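You operate a simulated robot arm through the tools that you are given. There is no shell and no other tool.

You are at the controls of a simulated two-armed robot. One attempt, no reset.

TASK
Time the chain by hand wheel and lock it with the red pin.
Fine: grey desk's drive switch off first; leave it off and the line air vented; in this order: clutch in, timing pointer into the green, pin into the boss marked LOCK, clutch out.

The check looks at the end state, three seconds after you hand in, the way a careful person would. Anything else that was tipped, shoved, dropped, spilled or broken makes it a failure.

THE ROBOT
Two 7-joint arms with two-finger parallel grippers on one trunk that stands fixed in place. Base frame: the origin is at the foot of the trunk, x ahead of it, y to its left, z up. Lengths are in mm, angles in degrees, forces in N, time in s.
The left shoulder is at [70, 163, 1099], the right one opposite. With the tool pointing down near the work surface each hand reaches from about 100 to 840 mm from the base axis, measured 20 degrees to its own side. Payload 3.43 kg a hand.
The TCP of each hand is the grasp point between the finger pads, 34 mm short of the fingertips. In the tool frame z runs along the fingers and y along their closing line. The gripper opens to 128 mm. The fingers are 24 mm wide and 12 mm thick; the gripper's body (48 by 130 mm) begins 96 mm behind the TCP.
Orientation is that of the tool frame in the base frame, as a unit quaternion [w, x, y, z]. With the fingers straight down and closing along the base's y, the tool's x points along the base's -x, its y along +y and its z along -z.

THE INTERFACE
- The arms move only by the tool apply_moves. It takes "left_increments", "right_increments" or both (then of equal length, played together; a hand with none holds still); each is a list of rows, each an object of numbers (a shift or turn left out is 0, a gripper value left out holds the last): "ax", "ay", "az": the turn, a rotation vector about the tool's x, y, z in units of 5 degrees (1.0 is 5 degrees); "tx", "ty", "tz": the shift along the tool's x, y, z in units of 20 mm (1.0 is 20 mm); "fingers": the gripper command, from -1 (fully open) to 1 (shut), values between in proportion. In form: [{"ax": .., "ay": .., "az": .., "tx": .., "ty": .., "tz": .., "fingers": ..}, ...]. A call has 1 to 20 rows; each row shifts and turns the commanded pose from where the row before left it, along the tool's axes as they then stand. A call with a number of a shift or a turn outside -1 to 1 is refused whole. Rows are played at 5 a second. More than 50 mm and 8.6 degrees between two rows, or a gripper value outside its range, and nothing of the call is played. Where a pose cannot be reached the arm comes as near as it can. A force on the tool above 40 N (or 10 N above the force at the start of the call, whichever is more), or a blocked arm, ends the call early, and 0.2 s more pass. The fingers move at their own pace (about 153 mm/s each) and stop on an object; they squeeze with about 40 N. The grip force told is the motor's: it shows also when the fingers shut on nothing. Time passes only in rows, and 0.2 s behind the last, so rows that do not move let the fingers close. It gives the time, the measured TCP pose, the force on the tool (base axes), the opening and the grip force at its end, in the units of the frame above (readings bear some noise), with the torque about the TCP (base axes, N m) and any sound that the robot's microphone picked up, and new pictures: "views" is both (left out), scene, wrist or none (wrist: the cameras of the hands that moved).
- Cameras (640 x 400 px; columns grow to the right, rows downward): "scene" is now at [130.1, -40, 1356]; the picture's right is [-0.58, -0.81, 0.00], its down [-0.24, 0.17, -0.96] and it looks along [0.78, -0.56, -0.29] (base axes); focal length 214 px, centre (320, 200). "left" rides on the left gripper at [76, 11, -160] in its tool frame; the picture's right is [-0.15, 0.99, 0.00], its down [-0.88, -0.13, -0.46] and it looks along [-0.45, -0.07, 0.89] (tool axes); focal length 234 px, centre (320, 200). "right" rides on the right gripper at [76, -11, -160] in its tool frame; the picture's right is [0.15, 0.99, 0.00], its down [-0.88, 0.13, -0.46] and it looks along [-0.45, 0.07, 0.89] (tool axes); focal length 234 px, centre (320, 200). There is no depth. A picture from a camera that has moved, and an enlarged one, comes with that camera's place and axes in the base frame and with its lens. The place of the scene camera against the robot may be out by one fixed shift of up to 18 mm in any direction.
- move_column(by): slides the trunk up (or, below 0, down) by that many mm; the arms and the scene camera ride with it, the base frame stays. It gives what a move gives, with no picture.
- pan_tilt(pan, tilt): turns the head with the scene camera to pan (to the left, within 86 degrees either way) and tilt (down, from -29 to 69), counted from straight ahead of the robot. It gives what a move gives, and a new picture of the scene camera.
- zoom(camera, box): a new picture of the part [left, top, right, bottom] of that camera's present view, enlarged. It takes no simulated time.
- job_done(): hands the job in; it is judged then, once.

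Places have to be worked out from the pictures, the camera data and where the tool is seen. Open the grippers and draw the arms clear of the work before you hand the job in, unless the task says otherwise.

The tools are called after "Call:" by a JSON object that holds its "fn" and its "kwargs". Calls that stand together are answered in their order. apply_moves: Moves the arms, as the interface text tells. Its arguments: {"type":"object","properties":{"left_increments":{"type":"array","items":{"type":"object","properties":{"ax":{"type":"number"},"ay":{"type":"number"},"az":{"type":"number"},"tx":{"type":"number"},"ty":{"type":"number"},"tz":{"type":"number"},"fingers":{"type":"number"}}}},"right_increments":{"type":"array","items":{"type":"object","properties":{"ax":{"type":"number"},"ay":{"type":"number"},"az":{"type":"number"},"tx":{"type":"number"},"ty":{"type":"number"},"tz":{"type":"number"},"fingers":{"type":"number"}}}},"views":{"type":"string","enum":["both","scene","wrist","none"]}},"required":[]} The other tools are called the same way: move_column (by) slides the trunk up or down; pan_tilt (pan, tilt) turns the head that bears the scene camera; zoom (camera, box) takes an enlarged picture of a part of a camera's view; job_done () hands the job in.

At the start:

```text
time_s: 0.0
left_position: [517.1, -62.4, 1373.9]
left_ee_rot: [0.0, -0.001, 1.0, 0.0]
left_ft_force: [-0.2, -0.3, 0.1]
left_wrist_torque: [-0.03, 0.03, -0.01]
left_finger_gap: 128.0
left_grip_force: 0.1
right_position: [372.0, -488.0, 1317.5]
right_ee_rot: [-0.001, 0.0, 1.0, 0.0]
right_ft_force: [0.0, 0.3, -0.8]
right_wrist_torque: [-0.03, 0.01, 0.03]
right_finger_gap: 128.2
right_grip_force: 0.1
trunk travel left (down, up): [-580.0, 360.0]
head pan, tilt: [-35.5, 17.0]
```

scene: 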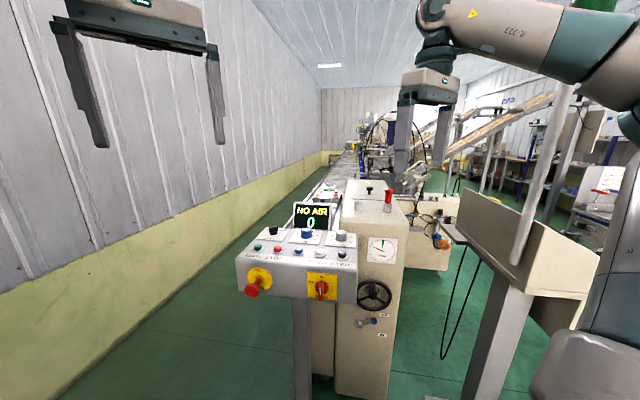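
right: 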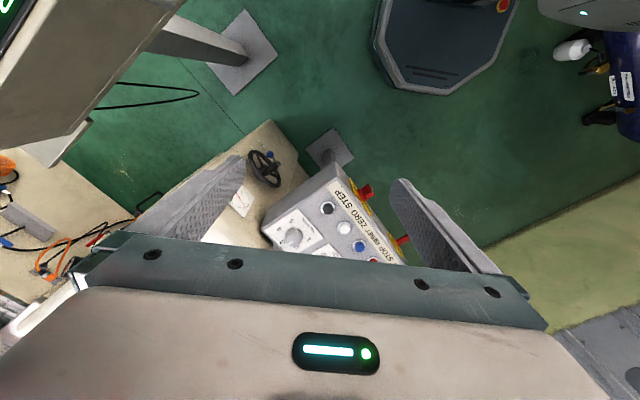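
left: 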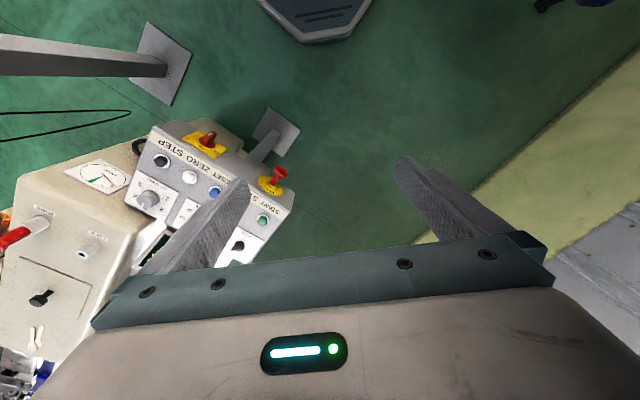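

I see a grey desk with switches, a cream cabinet with handwheel, gauge and red-handled pin on top. I'll zoom in to read the labels.

Call:
{"fn": "zoom", "kwargs": {"camera": "scene", "box": [230, 170, 420, 290]}}

Call:
{"fn": "zoom", "kwargs": {"camera": "scene", "box": [320, 225, 420, 400]}}

Call:
{"fn": "zoom", "kwargs": {"camera": "left", "box": [0, 110, 300, 380]}}

Call:
{"fn": "zoom", "kwargs": {"camera": "right", "box": [120, 110, 440, 270]}}

```text
3.33 times, centred on (325, 230) of scene
camera zoom: at [130.1, -40.0, 1356.0], right [-0.58, -0.81, 0.0], down [-0.24, 0.17, -0.96], along [0.78, -0.56, -0.29], focal length 715 px, centre (303, 100)
```

zoom: 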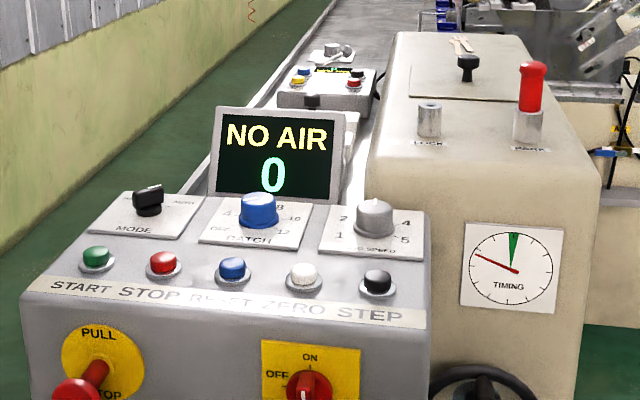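

```text
2.29 times, centred on (370, 312) of scene
camera zoom: at [130.1, -40.0, 1356.0], right [-0.58, -0.81, 0.0], down [-0.24, 0.17, -0.96], along [0.78, -0.56, -0.29], focal length 490 px, centre (206, -57)
```

zoom: 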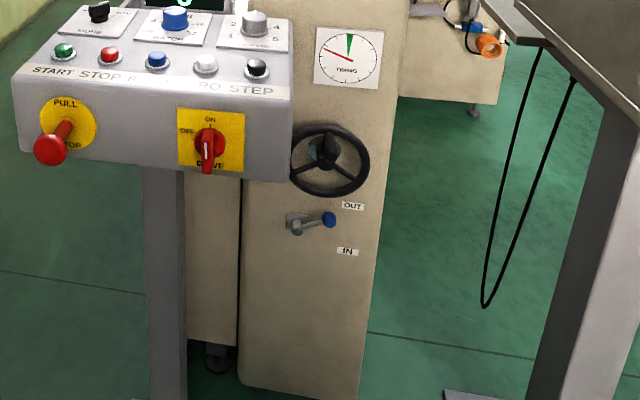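

```text
1.48 times, centred on (150, 245) of left
camera zoom: at [441.5, -51.8, 1532.7], right [0.15, 0.99, 0.0], down [0.88, -0.13, 0.46], along [0.45, -0.07, -0.89], focal length 347 px, centre (572, 133)
```

zoom: 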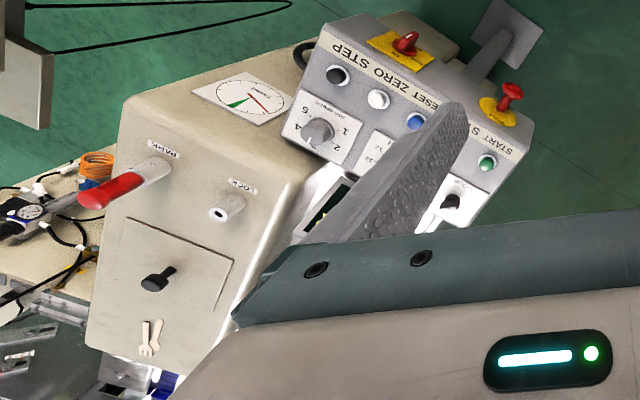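

```text
2.00 times, centred on (280, 190) of right
camera zoom: at [295.6, -499.9, 1479.1], right [-0.15, 0.99, 0.0], down [0.88, 0.13, 0.46], along [0.45, 0.07, -0.89], focal length 468 px, centre (400, 220)
```

zoom: 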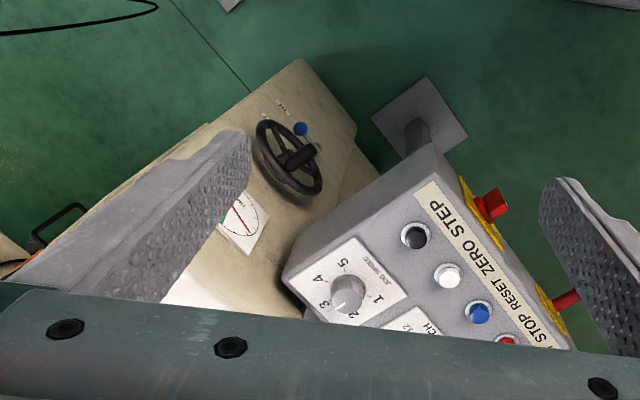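

The drive switch seems to point to ON, and the clutch lever and dial are on the cabinet face. I'll aim the head more directly at the station for a better view.

Call:
{"fn": "pan_tilt", "kwargs": {"pan": -42, "tilt": 32}}

Call:
{"fn": "zoom", "kwargs": {"camera": "scene", "box": [170, 90, 370, 215]}}

Call:
{"fn": "zoom", "kwargs": {"camera": "scene", "box": [200, 180, 360, 280]}}

Call:
{"fn": "zoom", "kwargs": {"camera": "scene", "box": [270, 160, 390, 360]}}

```text
time_s: 0.8
left_position: [516.8, -63.1, 1374.1]
left_ee_rot: [0.0, 0.001, 1.0, -0.001]
left_ft_force: [0.4, -0.4, 0.5]
left_wrist_torque: [0.01, -0.01, 0.01]
left_finger_gap: 127.9
left_grip_force: 0.1
right_position: [372.3, -488.3, 1318.4]
right_ee_rot: [0.0, -0.001, 1.0, 0.001]
right_ft_force: [-1.1, -0.1, -0.7]
right_wrist_torque: [-0.03, -0.01, -0.01]
right_finger_gap: 127.9
right_grip_force: 0.0
trunk travel left (down, up): [-580.0, 360.0]
head pan, tilt: [-42.0, 32.0]
camera scene: at [120.6, -45.7, 1331.9], right [-0.67, -0.74, 0.0], down [-0.39, 0.35, -0.85], along [0.63, -0.57, -0.53], focal length 214 px, centre (320, 200)
```

scene: 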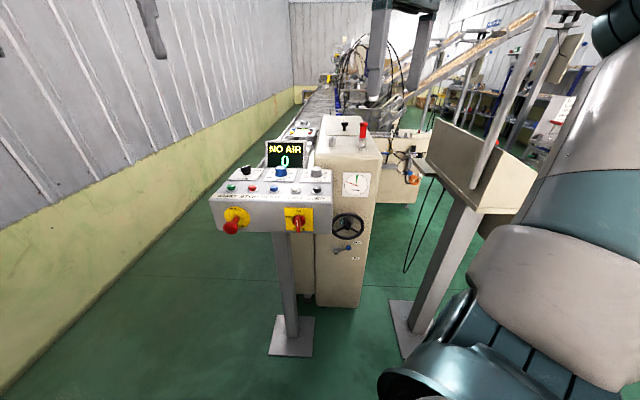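

```text
3.20 times, centred on (270, 152) of scene
camera zoom: at [120.6, -45.7, 1331.9], right [-0.67, -0.74, 0.0], down [-0.39, 0.35, -0.85], along [0.63, -0.57, -0.53], focal length 686 px, centre (480, 352)
```

zoom: 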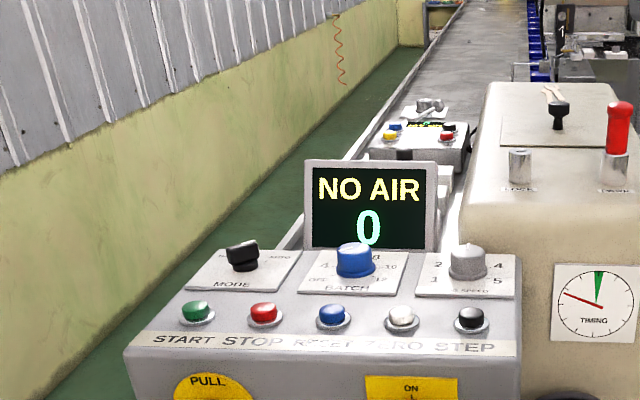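

```text
4.00 times, centred on (280, 230) of scene
camera zoom: at [120.6, -45.7, 1331.9], right [-0.67, -0.74, 0.0], down [-0.39, 0.35, -0.85], along [0.63, -0.57, -0.53], focal length 858 px, centre (480, 80)
```

zoom: 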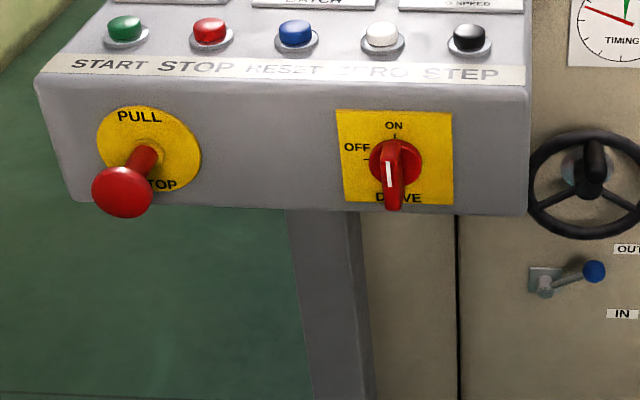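

```text
2.00 times, centred on (330, 260) of scene
camera zoom: at [120.6, -45.7, 1331.9], right [-0.67, -0.74, 0.0], down [-0.39, 0.35, -0.85], along [0.63, -0.57, -0.53], focal length 429 px, centre (300, 80)
```

zoom: 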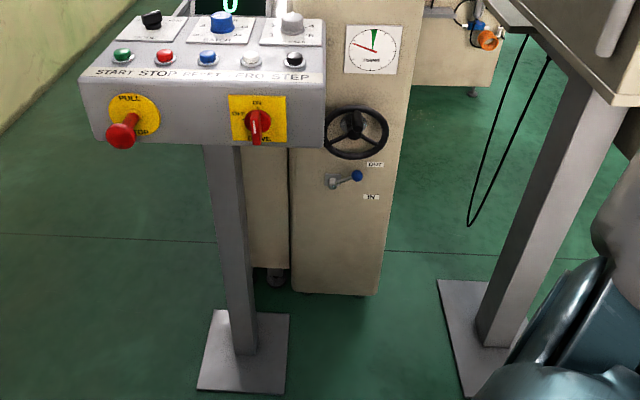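

The station's face points along a heading of about −42°. The switch knob sits near [533, −346, 940], so I'll use the left arm for it: first I yaw that hand to −42° while lowering it, then tilt it forward.

Call:
{"fn": "apply_moves", "kwargs": {"left_increments": [{"az": 1, "tz": 0.7}, {"az": 1, "tz": 0.7}, {"az": 1, "tz": 0.7}, {"az": 1, "tz": 0.7}, {"az": 1, "tz": 0.7}, {"az": 1, "tz": 0.7}, {"az": 1, "tz": 0.7}, {"az": 1, "tz": 0.7}, {"az": 0.4}, {"ay": -1, "ty": -0.5}, {"ay": -1, "ty": -0.5}, {"ay": -1, "ty": -0.5}, {"ay": -1, "ty": -0.5}, {"ay": -1, "ty": -0.5}, {"ay": -1, "ty": -0.5}, {"ay": -1, "ty": -0.5}, {"ay": -1, "ty": -0.5}, {"ay": -1, "ty": -0.5}]}}

```text
time_s: 4.6
left_position: [456.3, -126.9, 1262.8]
left_ee_rot: [0.359, 0.33, 0.862, -0.139]
left_ft_force: [-0.2, 0.0, -0.6]
left_wrist_torque: [0.0, 0.01, 0.0]
left_finger_gap: 127.9
left_grip_force: 0.0
right_position: [371.9, -489.3, 1318.7]
right_ee_rot: [0.0, -0.001, 1.0, 0.001]
right_ft_force: [1.2, -0.4, -0.3]
right_wrist_torque: [0.01, -0.03, -0.01]
right_finger_gap: 128.0
right_grip_force: 0.0
trunk travel left (down, up): [-580.0, 360.0]
head pan, tilt: [-42.0, 32.0]
camera scene: at [120.3, -45.5, 1331.9], right [-0.67, -0.74, 0.0], down [-0.39, 0.35, -0.85], along [0.63, -0.57, -0.53], focal length 214 px, centre (320, 200)
camera left: at [340.5, -9.5, 1320.8], right [0.74, 0.67, 0.1], down [0.13, -0.3, 0.95], along [0.66, -0.68, -0.31], focal length 234 px, centre (320, 200)
```

scene: 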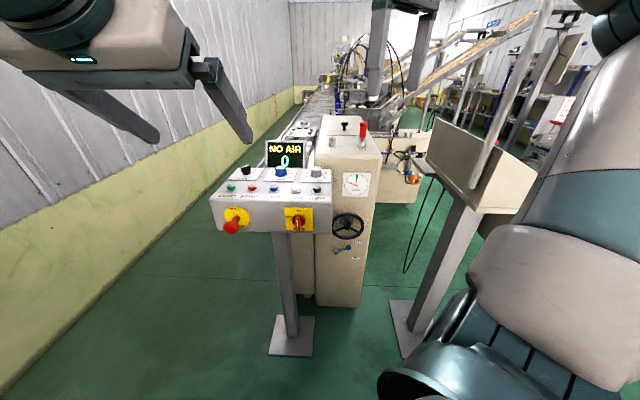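
left: 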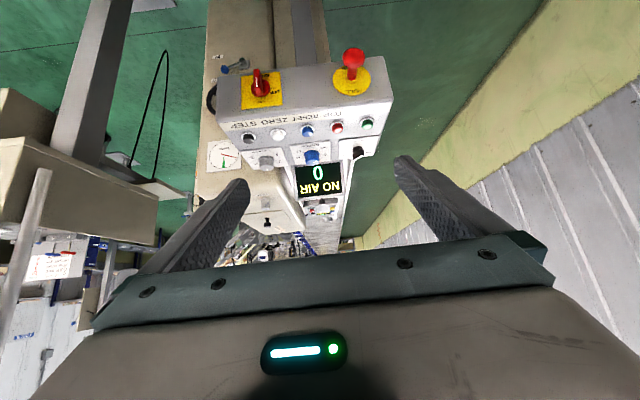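

The left hand is at 45° tilt and clear. I'll continue to the horizontal, shift right by about 110 mm, and lower toward knob height.

Call:
{"fn": "apply_moves", "kwargs": {"left_increments": [{"ay": -1, "ty": -0.6}, {"ay": -1, "ty": -0.6}, {"ay": -1, "ty": -0.6}, {"ay": -1, "ty": -0.6}, {"ay": -1, "ty": -0.6}, {"ay": -1, "ty": -0.6}, {"ay": -1, "ty": -0.6}, {"ay": -1, "ty": -0.6}, {"ay": -1, "ty": -0.6}, {"tx": 1}, {"tx": 1}, {"tx": 1}, {"tx": 1}, {"tx": 1}, {"tx": 1}, {"tx": 1}, {"tx": 1}, {"tx": 1}, {"tx": 1}]}}

```text
time_s: 8.8
left_position: [408.2, -194.6, 1080.6]
left_ee_rot: [0.67, 0.218, 0.662, -0.255]
left_ft_force: [0.1, 0.2, 1.4]
left_wrist_torque: [0.02, -0.02, 0.0]
left_finger_gap: 127.9
left_grip_force: 0.0
right_position: [372.3, -486.8, 1318.4]
right_ee_rot: [-0.001, -0.001, 1.0, 0.0]
right_ft_force: [0.4, -0.7, -0.5]
right_wrist_torque: [0.03, 0.04, -0.01]
right_finger_gap: 127.9
right_grip_force: 0.0
trunk travel left (down, up): [-580.0, 360.0]
head pan, tilt: [-42.0, 32.0]
stopped in row 19 (left hand): the arm was blocked; the commanded pose is now the measured one
camera scene: at [120.8, -45.5, 1331.8], right [-0.67, -0.74, 0.0], down [-0.39, 0.35, -0.85], along [0.63, -0.57, -0.53], focal length 214 px, centre (320, 200)
camera left: at [290.0, -89.7, 999.7], right [0.62, 0.78, 0.1], down [-0.43, 0.23, 0.87], along [0.65, -0.59, 0.48], focal length 234 px, centre (320, 200)
```

scene: 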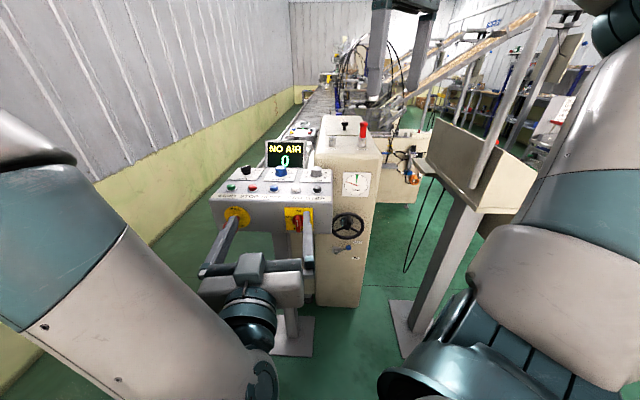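
left: 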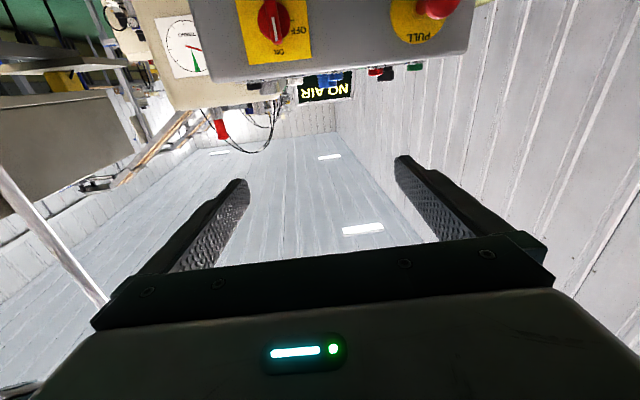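

The arm got blocked while folded too close to the body. I'll move forward about 80 mm to open the elbow, then down, narrowing the fingers for the knob.

Call:
{"fn": "apply_moves", "kwargs": {"left_increments": [{"tz": 1, "fingers": -0.1}, {"tz": 1}, {"tz": 1}, {"tz": 1}, {"tx": 1}, {"tx": 1}, {"tx": 1}, {"tx": 1}, {"tx": 1}, {"tx": 1}]}}

```text
time_s: 11.2
left_position: [451.6, -240.5, 1080.0]
left_ee_rot: [0.676, 0.191, 0.667, -0.251]
left_ft_force: [0.1, 0.3, 0.9]
left_wrist_torque: [-0.03, 0.0, -0.05]
left_finger_gap: 70.3
left_grip_force: 0.0
left hand out of reach, approached as far as the arm can: row 5, 6, 7, 8, 9, 10
right_position: [372.5, -487.8, 1318.7]
right_ee_rot: [0.0, -0.001, 1.0, 0.0]
right_ft_force: [0.4, 0.7, -0.5]
right_wrist_torque: [-0.02, 0.0, 0.02]
right_finger_gap: 127.9
right_grip_force: 0.1
trunk travel left (down, up): [-580.0, 360.0]
head pan, tilt: [-42.0, 32.0]
stopped in row 10 (left hand): the arm was blocked; the commanded pose is now the measured one
camera scene: at [120.6, -45.6, 1331.8], right [-0.67, -0.74, 0.0], down [-0.39, 0.35, -0.85], along [0.63, -0.57, -0.53], focal length 214 px, centre (320, 200)
camera left: at [329.8, -143.4, 996.3], right [0.59, 0.8, 0.07], down [-0.43, 0.24, 0.87], along [0.68, -0.54, 0.49], focal length 234 px, centre (320, 200)
```

scene: 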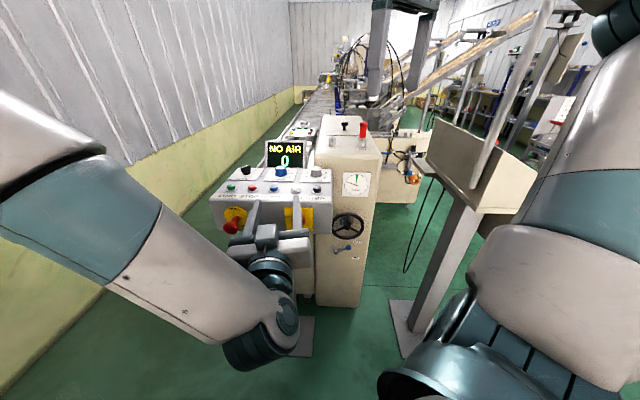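
left: 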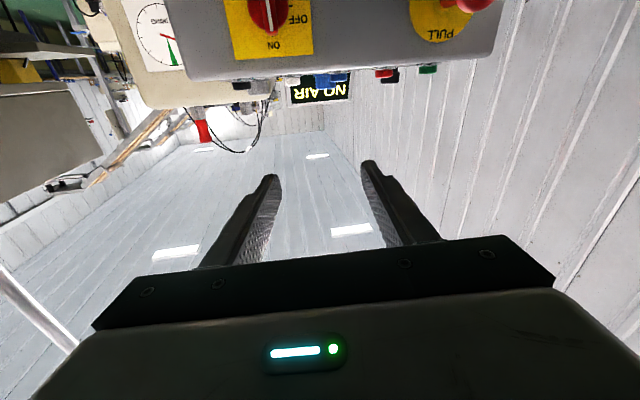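

Going further down is out of reach for that posture, so I'll lower the trunk 140 mm, which carries the left hand to knob height; nothing lies below either hand or arm.

Call:
{"fn": "move_column", "kwargs": {"by": -140}}

Call:
{"fn": "apply_moves", "kwargs": {"left_increments": [{"tz": 0}]}}

Call:
{"fn": "zoom", "kwargs": {"camera": "left", "box": [160, 0, 480, 200]}}

```text
time_s: 12.8
left_position: [452.7, -240.4, 940.1]
left_ee_rot: [0.676, 0.192, 0.666, -0.251]
left_ft_force: [-0.8, -0.3, -0.3]
left_wrist_torque: [0.0, 0.0, -0.02]
left_finger_gap: 70.3
left_grip_force: 0.1
right_position: [372.2, -487.5, 1179.4]
right_ee_rot: [0.0, 0.0, 1.0, 0.0]
right_ft_force: [-1.0, -0.3, 0.0]
right_wrist_torque: [-0.01, 0.01, 0.0]
right_finger_gap: 127.8
right_grip_force: 0.0
trunk travel left (down, up): [-440.0, 500.0]
head pan, tilt: [-42.0, 32.0]
```

```text
time_s: 13.2
left_position: [451.1, -240.4, 939.0]
left_ee_rot: [0.676, 0.191, 0.666, -0.251]
left_ft_force: [0.2, 0.3, 0.0]
left_wrist_torque: [0.0, 0.0, 0.02]
left_finger_gap: 70.2
left_grip_force: 0.0
right_position: [372.8, -489.0, 1179.1]
right_ee_rot: [0.0, -0.001, 1.0, 0.001]
right_ft_force: [-0.7, -0.5, -0.2]
right_wrist_torque: [-0.03, -0.02, -0.01]
right_finger_gap: 128.1
right_grip_force: 0.1
trunk travel left (down, up): [-440.0, 500.0]
head pan, tilt: [-42.0, 32.0]
camera scene: at [120.5, -45.7, 1191.9], right [-0.67, -0.74, 0.0], down [-0.39, 0.35, -0.85], along [0.63, -0.57, -0.53], focal length 214 px, centre (320, 200)
camera left: at [329.5, -143.6, 856.7], right [0.59, 0.8, 0.07], down [-0.43, 0.24, 0.87], along [0.68, -0.54, 0.49], focal length 234 px, centre (320, 200)
```

scene: 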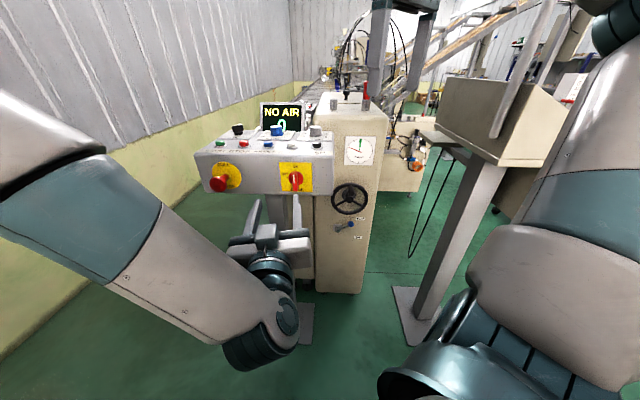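
left: 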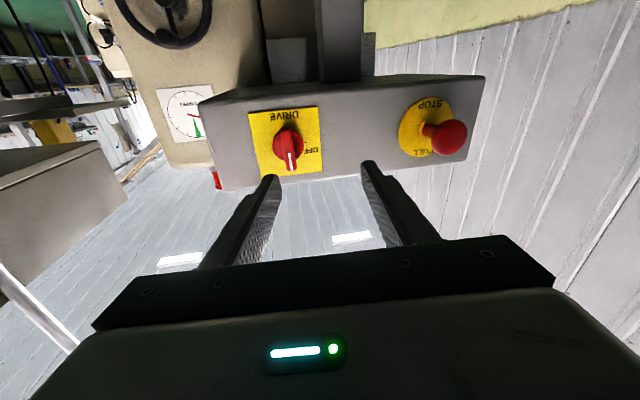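

```text
2.00 times, centred on (320, 100) of left
camera zoom: at [329.5, -143.6, 856.7], right [0.59, 0.8, 0.07], down [-0.43, 0.24, 0.87], along [0.68, -0.54, 0.49], focal length 468 px, centre (320, 400)
```

zoom: 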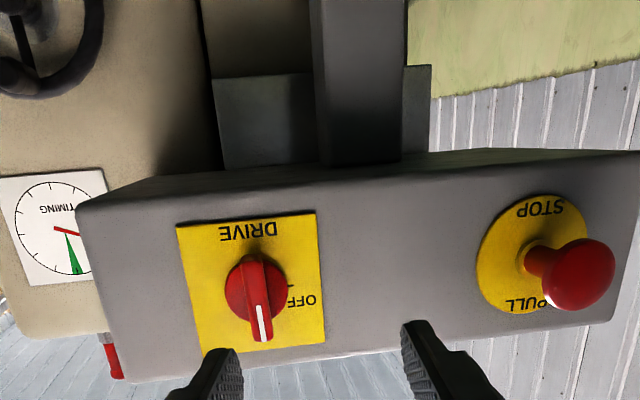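

The knob is at about F=630 along the −42° heading (base ≈ [533, −349, 936]). I'll straighten the hand (its heading drifted to −36°), shift 25 mm right and move to a standoff.

Call:
{"fn": "apply_moves", "kwargs": {"left_increments": [{"tz": 1, "ty": -0.3, "ax": 0.4, "az": 0.3, "ay": 0.15}, {"tz": 1, "ty": -0.3, "ax": 0.4, "az": 0.3, "ay": 0.15}, {"tz": 1, "ty": -0.3, "ax": 0.3, "az": 0.27, "ay": 0.15}]}}

Call:
{"fn": "zoom", "kwargs": {"camera": "left", "box": [160, 0, 480, 200]}}

Call:
{"fn": "zoom", "kwargs": {"camera": "scene", "box": [220, 140, 380, 240]}}

```text
time_s: 14.2
left_position: [494.2, -255.1, 931.0]
left_ee_rot: [0.645, 0.191, 0.694, -0.257]
left_ft_force: [-0.5, -1.2, 0.7]
left_wrist_torque: [-0.02, 0.01, 0.01]
left_finger_gap: 70.1
left_grip_force: 0.0
left hand out of reach, approached as far as the arm can: row 2, 3
right_position: [373.0, -489.8, 1179.9]
right_ee_rot: [0.0, -0.002, 1.0, 0.0]
right_ft_force: [0.2, 0.4, 0.2]
right_wrist_torque: [-0.01, 0.02, 0.01]
right_finger_gap: 128.0
right_grip_force: 0.1
trunk travel left (down, up): [-440.0, 500.0]
head pan, tilt: [-42.0, 32.0]
stopped in row 3 (left hand): the arm was blocked; the commanded pose is now the measured one
camera scene: at [120.8, -45.6, 1191.8], right [-0.67, -0.74, 0.0], down [-0.39, 0.35, -0.85], along [0.63, -0.57, -0.53], focal length 214 px, centre (320, 200)
camera left: at [367.6, -156.1, 859.2], right [0.61, 0.79, 0.03], down [-0.35, 0.23, 0.91], along [0.71, -0.56, 0.42], focal length 234 px, centre (320, 200)
```

scene: 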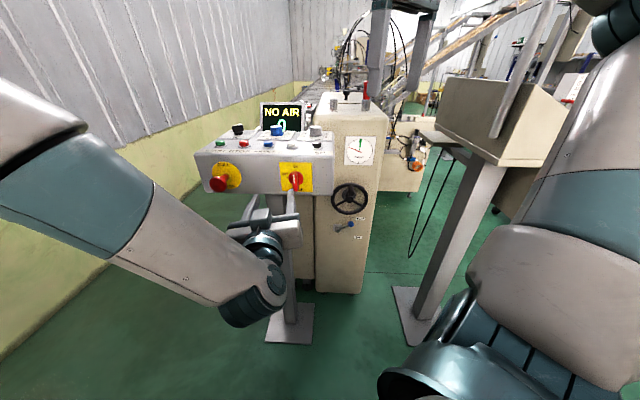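
left: 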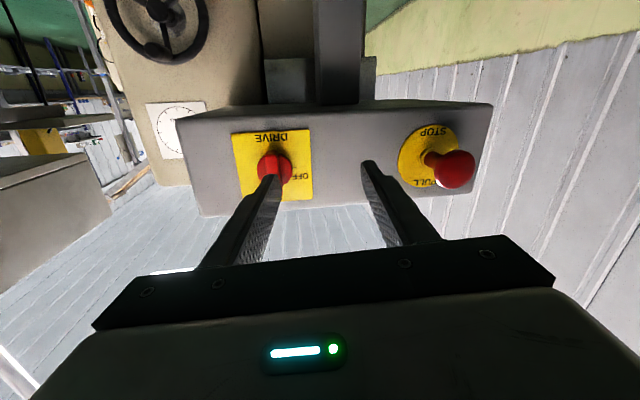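

```text
2.00 times, centred on (320, 100) of left
camera zoom: at [367.6, -156.1, 859.2], right [0.61, 0.79, 0.03], down [-0.35, 0.23, 0.91], along [0.71, -0.56, 0.42], focal length 468 px, centre (320, 400)
```

zoom: 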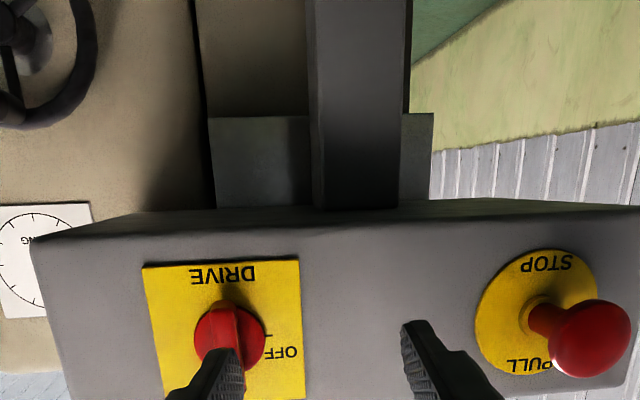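

```text
4.00 times, centred on (300, 190) of scene
camera zoom: at [120.8, -45.6, 1191.8], right [-0.67, -0.74, 0.0], down [-0.39, 0.35, -0.85], along [0.63, -0.57, -0.53], focal length 858 px, centre (400, 240)
```

zoom: 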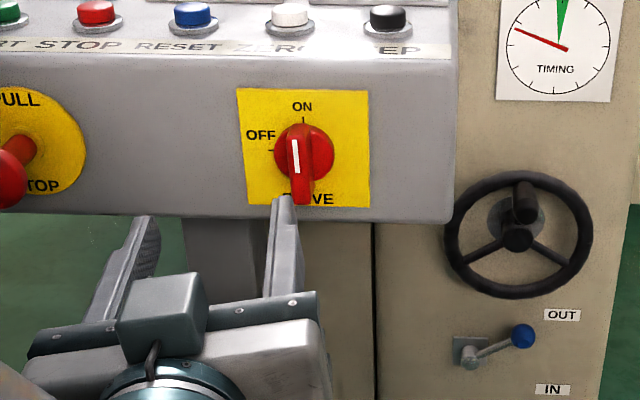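

The left wrist is at a joint limit in this posture. I'll lower the trunk a further 150 mm and raise the hand relative to it, which should open the wrist.

Call:
{"fn": "move_column", "kwargs": {"by": -150}}

Call:
{"fn": "apply_moves", "kwargs": {"left_increments": [{"tx": -1}, {"tx": -1}, {"tx": -1}, {"tx": -1}, {"tx": -1}, {"tx": -1}, {"ax": 0.5, "az": 0.5}, {"ax": 0.5, "az": 0.5}]}}

```text
time_s: 16.0
left_position: [495.1, -256.2, 781.2]
left_ee_rot: [0.645, 0.19, 0.694, -0.258]
left_ft_force: [0.2, -0.2, 0.4]
left_wrist_torque: [-0.01, 0.01, -0.03]
left_finger_gap: 70.4
left_grip_force: 0.0
right_position: [371.5, -488.3, 1028.3]
right_ee_rot: [0.0, -0.001, 1.0, 0.001]
right_ft_force: [0.2, 0.0, 0.3]
right_wrist_torque: [0.02, -0.01, 0.0]
right_finger_gap: 127.8
right_grip_force: 0.1
trunk travel left (down, up): [-290.0, 650.0]
head pan, tilt: [-42.0, 32.0]
```

```text
time_s: 17.8
left_position: [504.8, -250.0, 899.8]
left_ee_rot: [0.645, 0.254, 0.672, -0.261]
left_ft_force: [-0.1, -0.7, -0.1]
left_wrist_torque: [0.0, 0.02, 0.03]
left_finger_gap: 70.3
left_grip_force: 0.1
right_position: [371.8, -488.6, 1028.5]
right_ee_rot: [0.0, -0.001, 1.0, 0.0]
right_ft_force: [-0.3, 0.7, 0.0]
right_wrist_torque: [0.0, 0.0, -0.01]
right_finger_gap: 128.0
right_grip_force: 0.1
trunk travel left (down, up): [-290.0, 650.0]
head pan, tilt: [-42.0, 32.0]
camera scene: at [120.7, -45.4, 1041.9], right [-0.67, -0.74, 0.0], down [-0.39, 0.35, -0.85], along [0.63, -0.57, -0.53], focal length 214 px, centre (320, 200)
camera left: at [392.1, -133.9, 827.7], right [0.67, 0.73, 0.12], down [-0.39, 0.21, 0.9], along [0.63, -0.65, 0.42], focal length 234 px, centre (320, 200)
```

scene: 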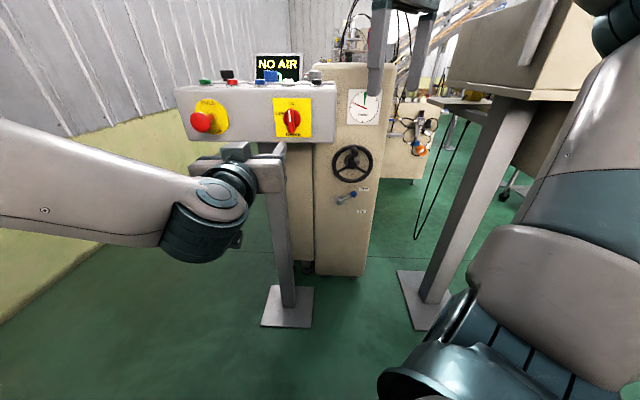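
left: 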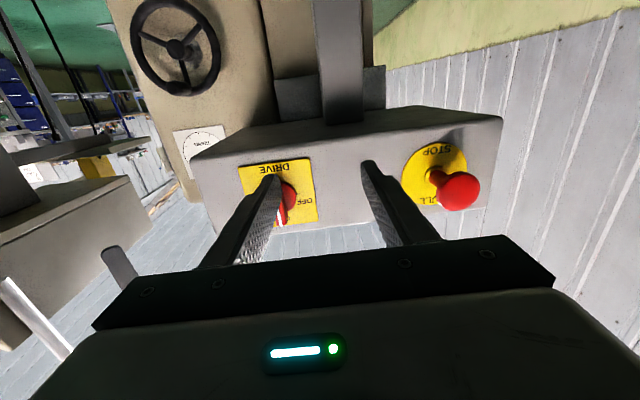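

Orientation is right now (heading −42.7°, level). Next I shift 54 mm right and 36 mm up to line up with the knob, keeping the standoff.

Call:
{"fn": "apply_moves", "kwargs": {"left_increments": [{"ty": -0.9, "tx": -0.6}, {"ty": -0.9, "tx": -0.6}, {"ty": -0.9, "tx": -0.6}, {"az": 0.2, "ay": -0.35}]}}

Call:
{"fn": "zoom", "kwargs": {"camera": "left", "box": [200, 100, 440, 250]}}

Call:
{"fn": "zoom", "kwargs": {"camera": "scene", "box": [200, 80, 360, 180]}}

```text
time_s: 18.8
left_position: [471.2, -288.7, 935.6]
left_ee_rot: [0.658, 0.254, 0.66, -0.258]
left_ft_force: [-0.4, 0.5, 0.1]
left_wrist_torque: [0.0, 0.0, 0.0]
left_finger_gap: 70.4
left_grip_force: 0.0
right_position: [373.6, -488.1, 1028.5]
right_ee_rot: [0.0, -0.001, 1.0, 0.0]
right_ft_force: [-0.3, 0.2, 0.4]
right_wrist_torque: [-0.03, 0.0, 0.04]
right_finger_gap: 128.1
right_grip_force: 0.0
trunk travel left (down, up): [-290.0, 650.0]
head pan, tilt: [-42.0, 32.0]
camera scene: at [120.8, -45.6, 1041.8], right [-0.67, -0.74, 0.0], down [-0.39, 0.35, -0.85], along [0.63, -0.57, -0.53], focal length 214 px, centre (320, 200)
camera left: at [359.9, -174.1, 860.1], right [0.67, 0.73, 0.14], down [-0.42, 0.22, 0.88], along [0.61, -0.65, 0.45], focal length 234 px, centre (320, 200)
```

scene: 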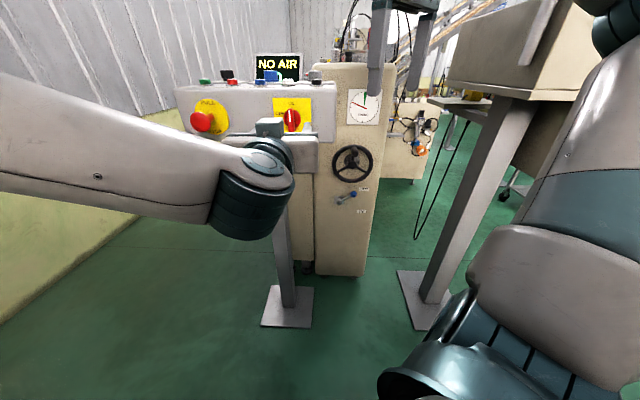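
left: 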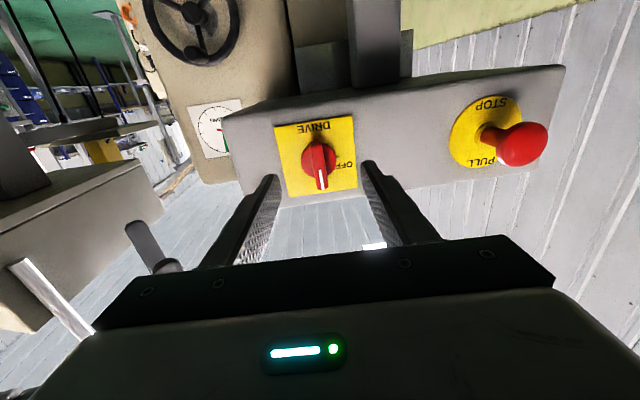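

```text
2.67 times, centred on (320, 175) of left
camera zoom: at [359.9, -174.1, 860.1], right [0.67, 0.73, 0.14], down [-0.42, 0.22, 0.88], along [0.61, -0.65, 0.45], focal length 624 px, centre (320, 267)
```

zoom: 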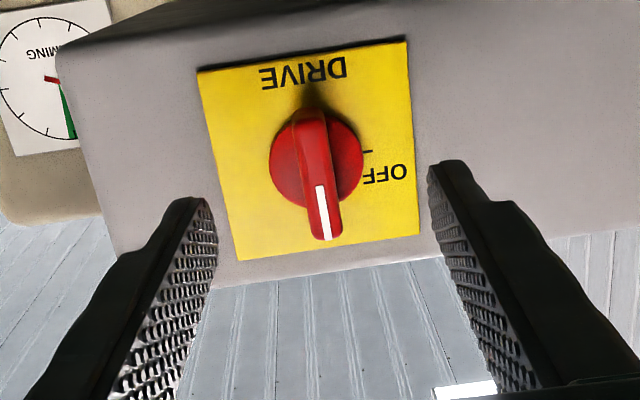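

```text
4.00 times, centred on (280, 130) of scene
camera zoom: at [120.8, -45.6, 1041.8], right [-0.67, -0.74, 0.0], down [-0.39, 0.35, -0.85], along [0.63, -0.57, -0.53], focal length 858 px, centre (480, 480)
```

zoom: 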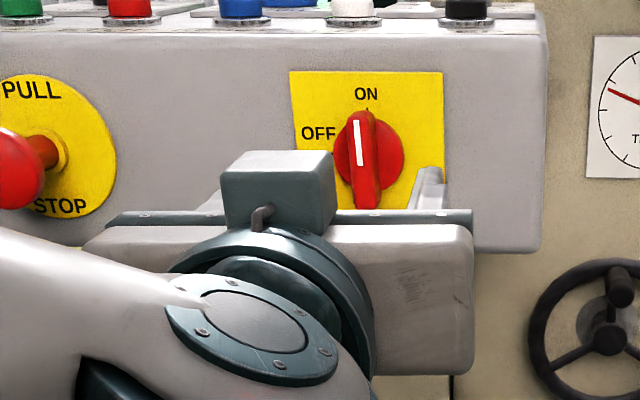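

The hand is level and nearly centred on the knob (about 5 mm to correct). I'll advance 35 mm and recheck.

Call:
{"fn": "apply_moves", "kwargs": {"left_increments": [{"ty": -0.22, "tx": -0.1}, {"tz": 0.9}, {"tz": 0.85}]}}

Call:
{"fn": "zoom", "kwargs": {"camera": "left", "box": [200, 100, 440, 250]}}

Call:
{"fn": "zoom", "kwargs": {"camera": "scene", "box": [200, 80, 360, 180]}}

```text
time_s: 19.6
left_position: [492.4, -316.1, 937.2]
left_ee_rot: [0.658, 0.254, 0.661, -0.258]
left_ft_force: [-0.6, -0.2, 0.6]
left_wrist_torque: [-0.01, 0.04, -0.01]
left_finger_gap: 70.2
left_grip_force: 0.0
right_position: [371.8, -488.4, 1028.0]
right_ee_rot: [0.0, -0.001, 1.0, 0.0]
right_ft_force: [0.4, 1.2, -0.5]
right_wrist_torque: [-0.01, 0.03, -0.01]
right_finger_gap: 128.2
right_grip_force: 0.0
trunk travel left (down, up): [-290.0, 650.0]
head pan, tilt: [-42.0, 32.0]
camera scene: at [120.7, -45.8, 1041.8], right [-0.67, -0.74, 0.0], down [-0.39, 0.35, -0.85], along [0.63, -0.57, -0.53], focal length 214 px, centre (320, 200)
camera left: at [382.6, -201.4, 861.7], right [0.67, 0.73, 0.14], down [-0.42, 0.21, 0.88], along [0.61, -0.65, 0.45], focal length 234 px, centre (320, 200)
```

scene: 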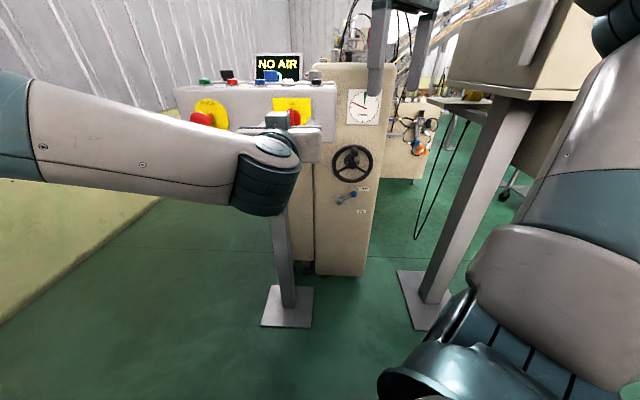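
left: 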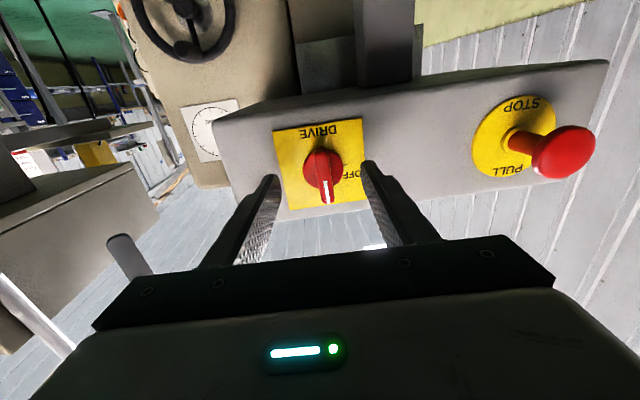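

```text
2.67 times, centred on (320, 175) of left
camera zoom: at [382.6, -201.4, 861.7], right [0.67, 0.73, 0.14], down [-0.42, 0.21, 0.88], along [0.61, -0.65, 0.45], focal length 624 px, centre (320, 267)
```

zoom: 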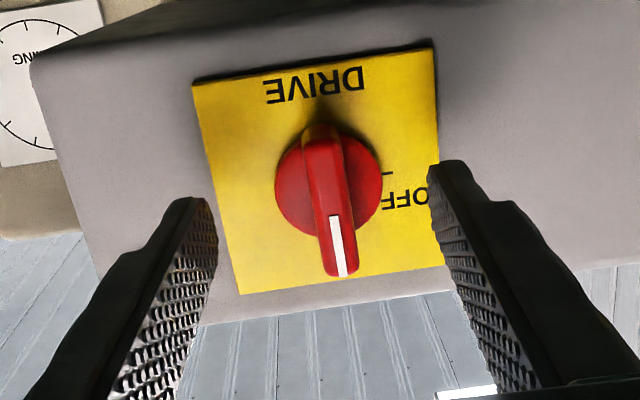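

```text
4.00 times, centred on (280, 130) of scene
camera zoom: at [120.7, -45.8, 1041.8], right [-0.67, -0.74, 0.0], down [-0.39, 0.35, -0.85], along [0.63, -0.57, -0.53], focal length 858 px, centre (480, 480)
```

zoom: 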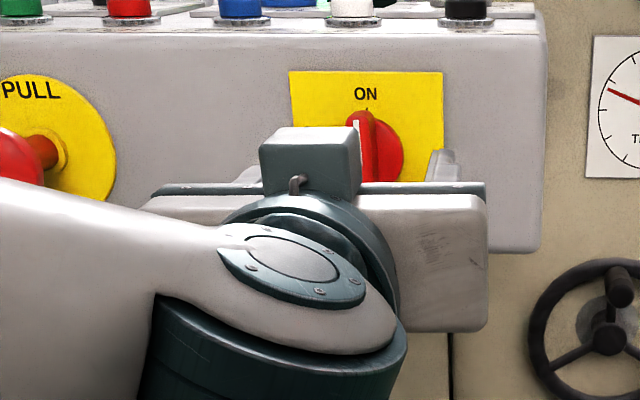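

Triangulating over both frames puts the knob's front face at about F=606, z≈938 centre and the plate at about 642. I'll go 14 mm forward so the tips overlap the bar by about 19 mm, then close.

Call:
{"fn": "apply_moves", "kwargs": {"left_increments": [{"ty": 0.12, "tz": 0.4}, {"tz": 0.3}, {"fingers": 0.5}, {"fingers": 1}, {}, {}]}}

Call:
{"fn": "zoom", "kwargs": {"camera": "left", "box": [200, 100, 440, 250]}}

```text
time_s: 21.0
left_position: [506.2, -323.0, 937.7]
left_ee_rot: [0.658, 0.253, 0.66, -0.258]
left_ft_force: [4.3, 1.0, 2.5]
left_wrist_torque: [0.05, 0.07, -0.72]
left_finger_gap: 13.4
left_grip_force: 44.8
right_position: [371.2, -487.4, 1029.2]
right_ee_rot: [0.0, -0.001, 1.0, 0.0]
right_ft_force: [0.0, 0.3, 0.8]
right_wrist_torque: [0.0, 0.0, 0.01]
right_finger_gap: 128.1
right_grip_force: 0.0
trunk travel left (down, up): [-290.0, 650.0]
head pan, tilt: [-42.0, 32.0]
camera scene: at [120.8, -45.5, 1041.8], right [-0.67, -0.74, 0.0], down [-0.39, 0.35, -0.85], along [0.63, -0.57, -0.53], focal length 214 px, centre (320, 200)
camera left: at [395.2, -208.3, 861.7], right [0.67, 0.73, 0.14], down [-0.42, 0.22, 0.88], along [0.61, -0.65, 0.45], focal length 234 px, centre (320, 200)
```

scene: 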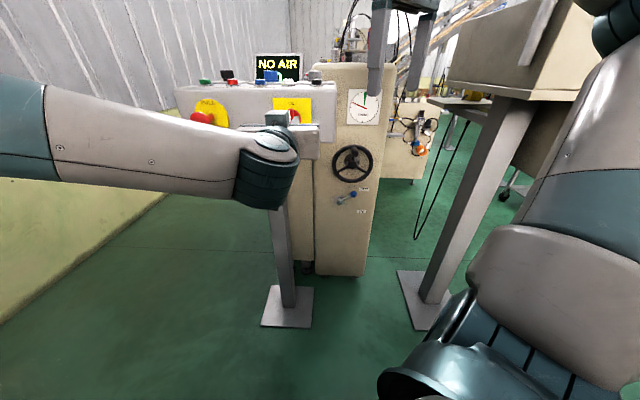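
left: 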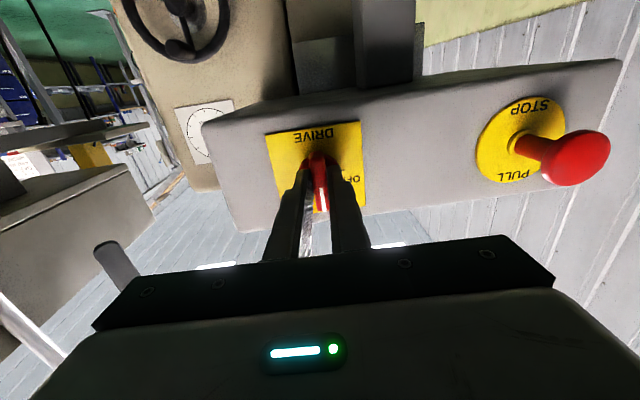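

```text
2.67 times, centred on (320, 175) of left
camera zoom: at [395.2, -208.3, 861.7], right [0.67, 0.73, 0.14], down [-0.42, 0.22, 0.88], along [0.61, -0.65, 0.45], focal length 624 px, centre (320, 267)
```

zoom: 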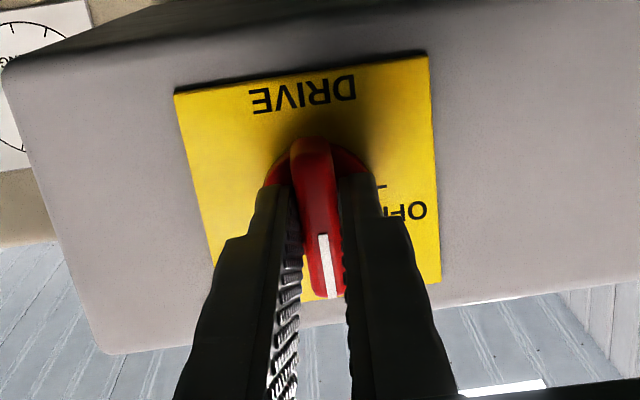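

Knob gripped at 13.4 mm. I'll turn it counter-clockwise (seen from the front), first 45°, toward OFF.

Call:
{"fn": "apply_moves", "kwargs": {"left_increments": [{"az": -1}, {"az": -1}, {"az": -1}, {"az": -1}, {"az": -1}, {"az": -1}, {"az": -1}, {"az": -1}, {"az": -1}]}}

Call:
{"fn": "zoom", "kwargs": {"camera": "left", "box": [200, 100, 440, 250]}}

```text
time_s: 23.0
left_position: [504.3, -325.0, 937.9]
left_ee_rot: [0.509, -0.019, 0.707, -0.49]
left_ft_force: [5.0, -1.7, 7.6]
left_wrist_torque: [0.17, 0.16, -1.44]
left_finger_gap: 13.1
left_grip_force: 45.0
right_position: [371.6, -490.1, 1028.7]
right_ee_rot: [0.0, -0.001, 1.0, 0.0]
right_ft_force: [0.5, 0.9, -0.1]
right_wrist_torque: [-0.02, -0.01, 0.01]
right_finger_gap: 128.2
right_grip_force: 0.2
trunk travel left (down, up): [-290.0, 650.0]
head pan, tilt: [-42.0, 32.0]
camera scene: at [120.7, -45.7, 1041.9], right [-0.67, -0.74, 0.0], down [-0.39, 0.35, -0.85], along [0.63, -0.57, -0.53], focal length 214 px, centre (320, 200)
camera left: at [355.7, -251.3, 876.8], right [0.54, 0.59, -0.6], down [0.03, 0.7, 0.71], along [0.84, -0.4, 0.36], focal length 234 px, centre (320, 200)
```

scene: 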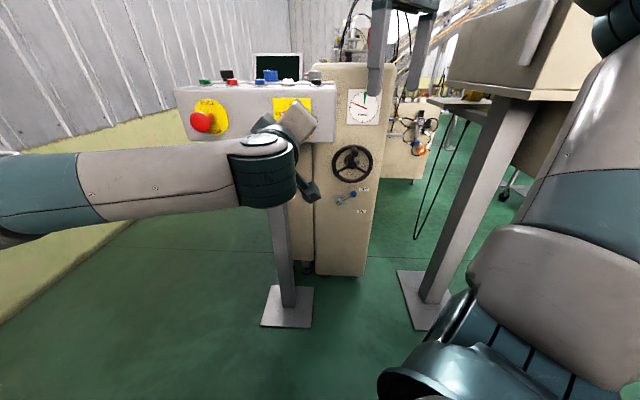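
left: 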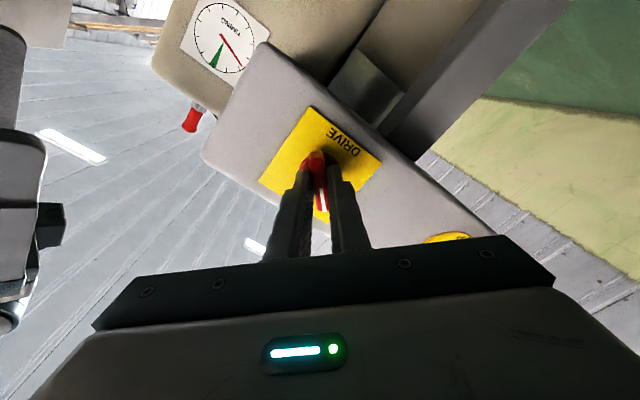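

```text
2.67 times, centred on (320, 175) of left
camera zoom: at [355.7, -251.3, 876.8], right [0.54, 0.59, -0.6], down [0.03, 0.7, 0.71], along [0.84, -0.4, 0.36], focal length 624 px, centre (320, 267)
```

zoom: 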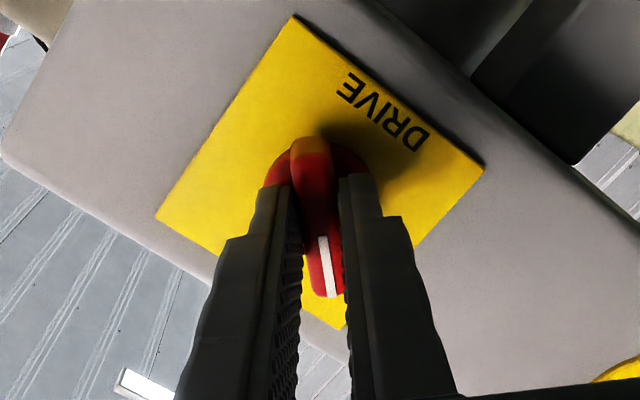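

The knob is turning with the hand and the display has gone dark. I'll continue the other 45° to OFF.

Call:
{"fn": "apply_moves", "kwargs": {"left_increments": [{"az": -1}, {"az": -1}, {"az": -1}, {"az": -1}, {"az": -1}, {"az": -1}, {"az": -1}, {"az": -1}, {"az": -1}]}}

Call:
{"fn": "zoom", "kwargs": {"camera": "left", "box": [200, 100, 440, 250]}}

Call:
{"fn": "zoom", "kwargs": {"camera": "scene", "box": [200, 40, 360, 140]}}

```text
time_s: 25.0
left_position: [504.8, -324.1, 939.6]
left_ee_rot: [-0.284, 0.288, -0.645, 0.648]
left_ft_force: [9.1, -14.4, 27.7]
left_wrist_torque: [0.09, -0.53, -0.18]
left_finger_gap: 13.0
left_grip_force: 45.6
right_position: [371.1, -488.9, 1029.3]
right_ee_rot: [0.001, -0.001, 1.0, 0.001]
right_ft_force: [0.8, -0.8, 0.7]
right_wrist_torque: [-0.02, -0.03, -0.01]
right_finger_gap: 128.3
right_grip_force: 0.0
trunk travel left (down, up): [-290.0, 650.0]
head pan, tilt: [-42.0, 32.0]
camera scene: at [119.7, -46.1, 1042.1], right [-0.67, -0.74, 0.0], down [-0.39, 0.35, -0.85], along [0.63, -0.57, -0.53], focal length 214 px, centre (320, 200)
camera left: at [334.9, -273.9, 928.5], right [0.1, 0.1, -0.99], down [0.26, 0.96, 0.12], along [0.96, -0.27, 0.07], focal length 234 px, centre (320, 200)
```

scene: 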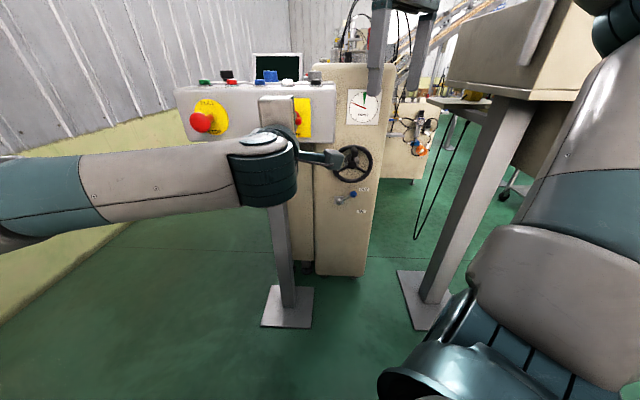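
left: 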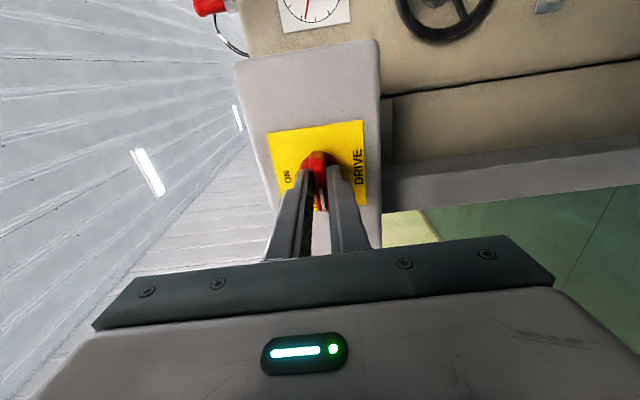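

```text
2.67 times, centred on (320, 175) of left
camera zoom: at [334.9, -273.9, 928.5], right [0.1, 0.1, -0.99], down [0.26, 0.96, 0.12], along [0.96, -0.27, 0.07], focal length 624 px, centre (320, 267)
```

zoom: 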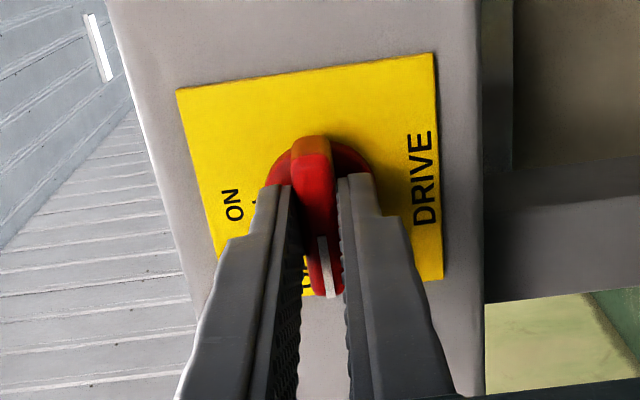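

```text
4.00 times, centred on (280, 90) of scene
camera zoom: at [119.7, -46.1, 1042.1], right [-0.67, -0.74, 0.0], down [-0.39, 0.35, -0.85], along [0.63, -0.57, -0.53], focal length 858 px, centre (480, 640)
```

zoom: 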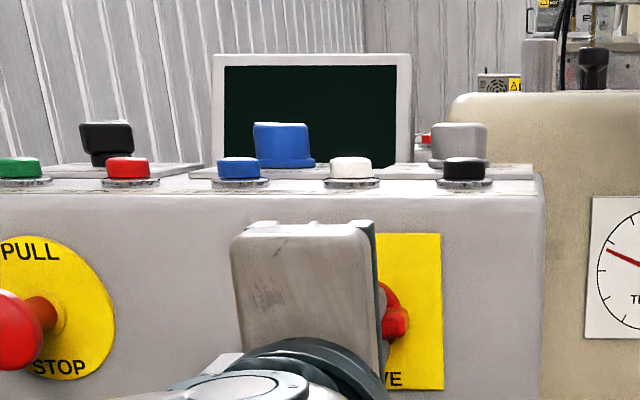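

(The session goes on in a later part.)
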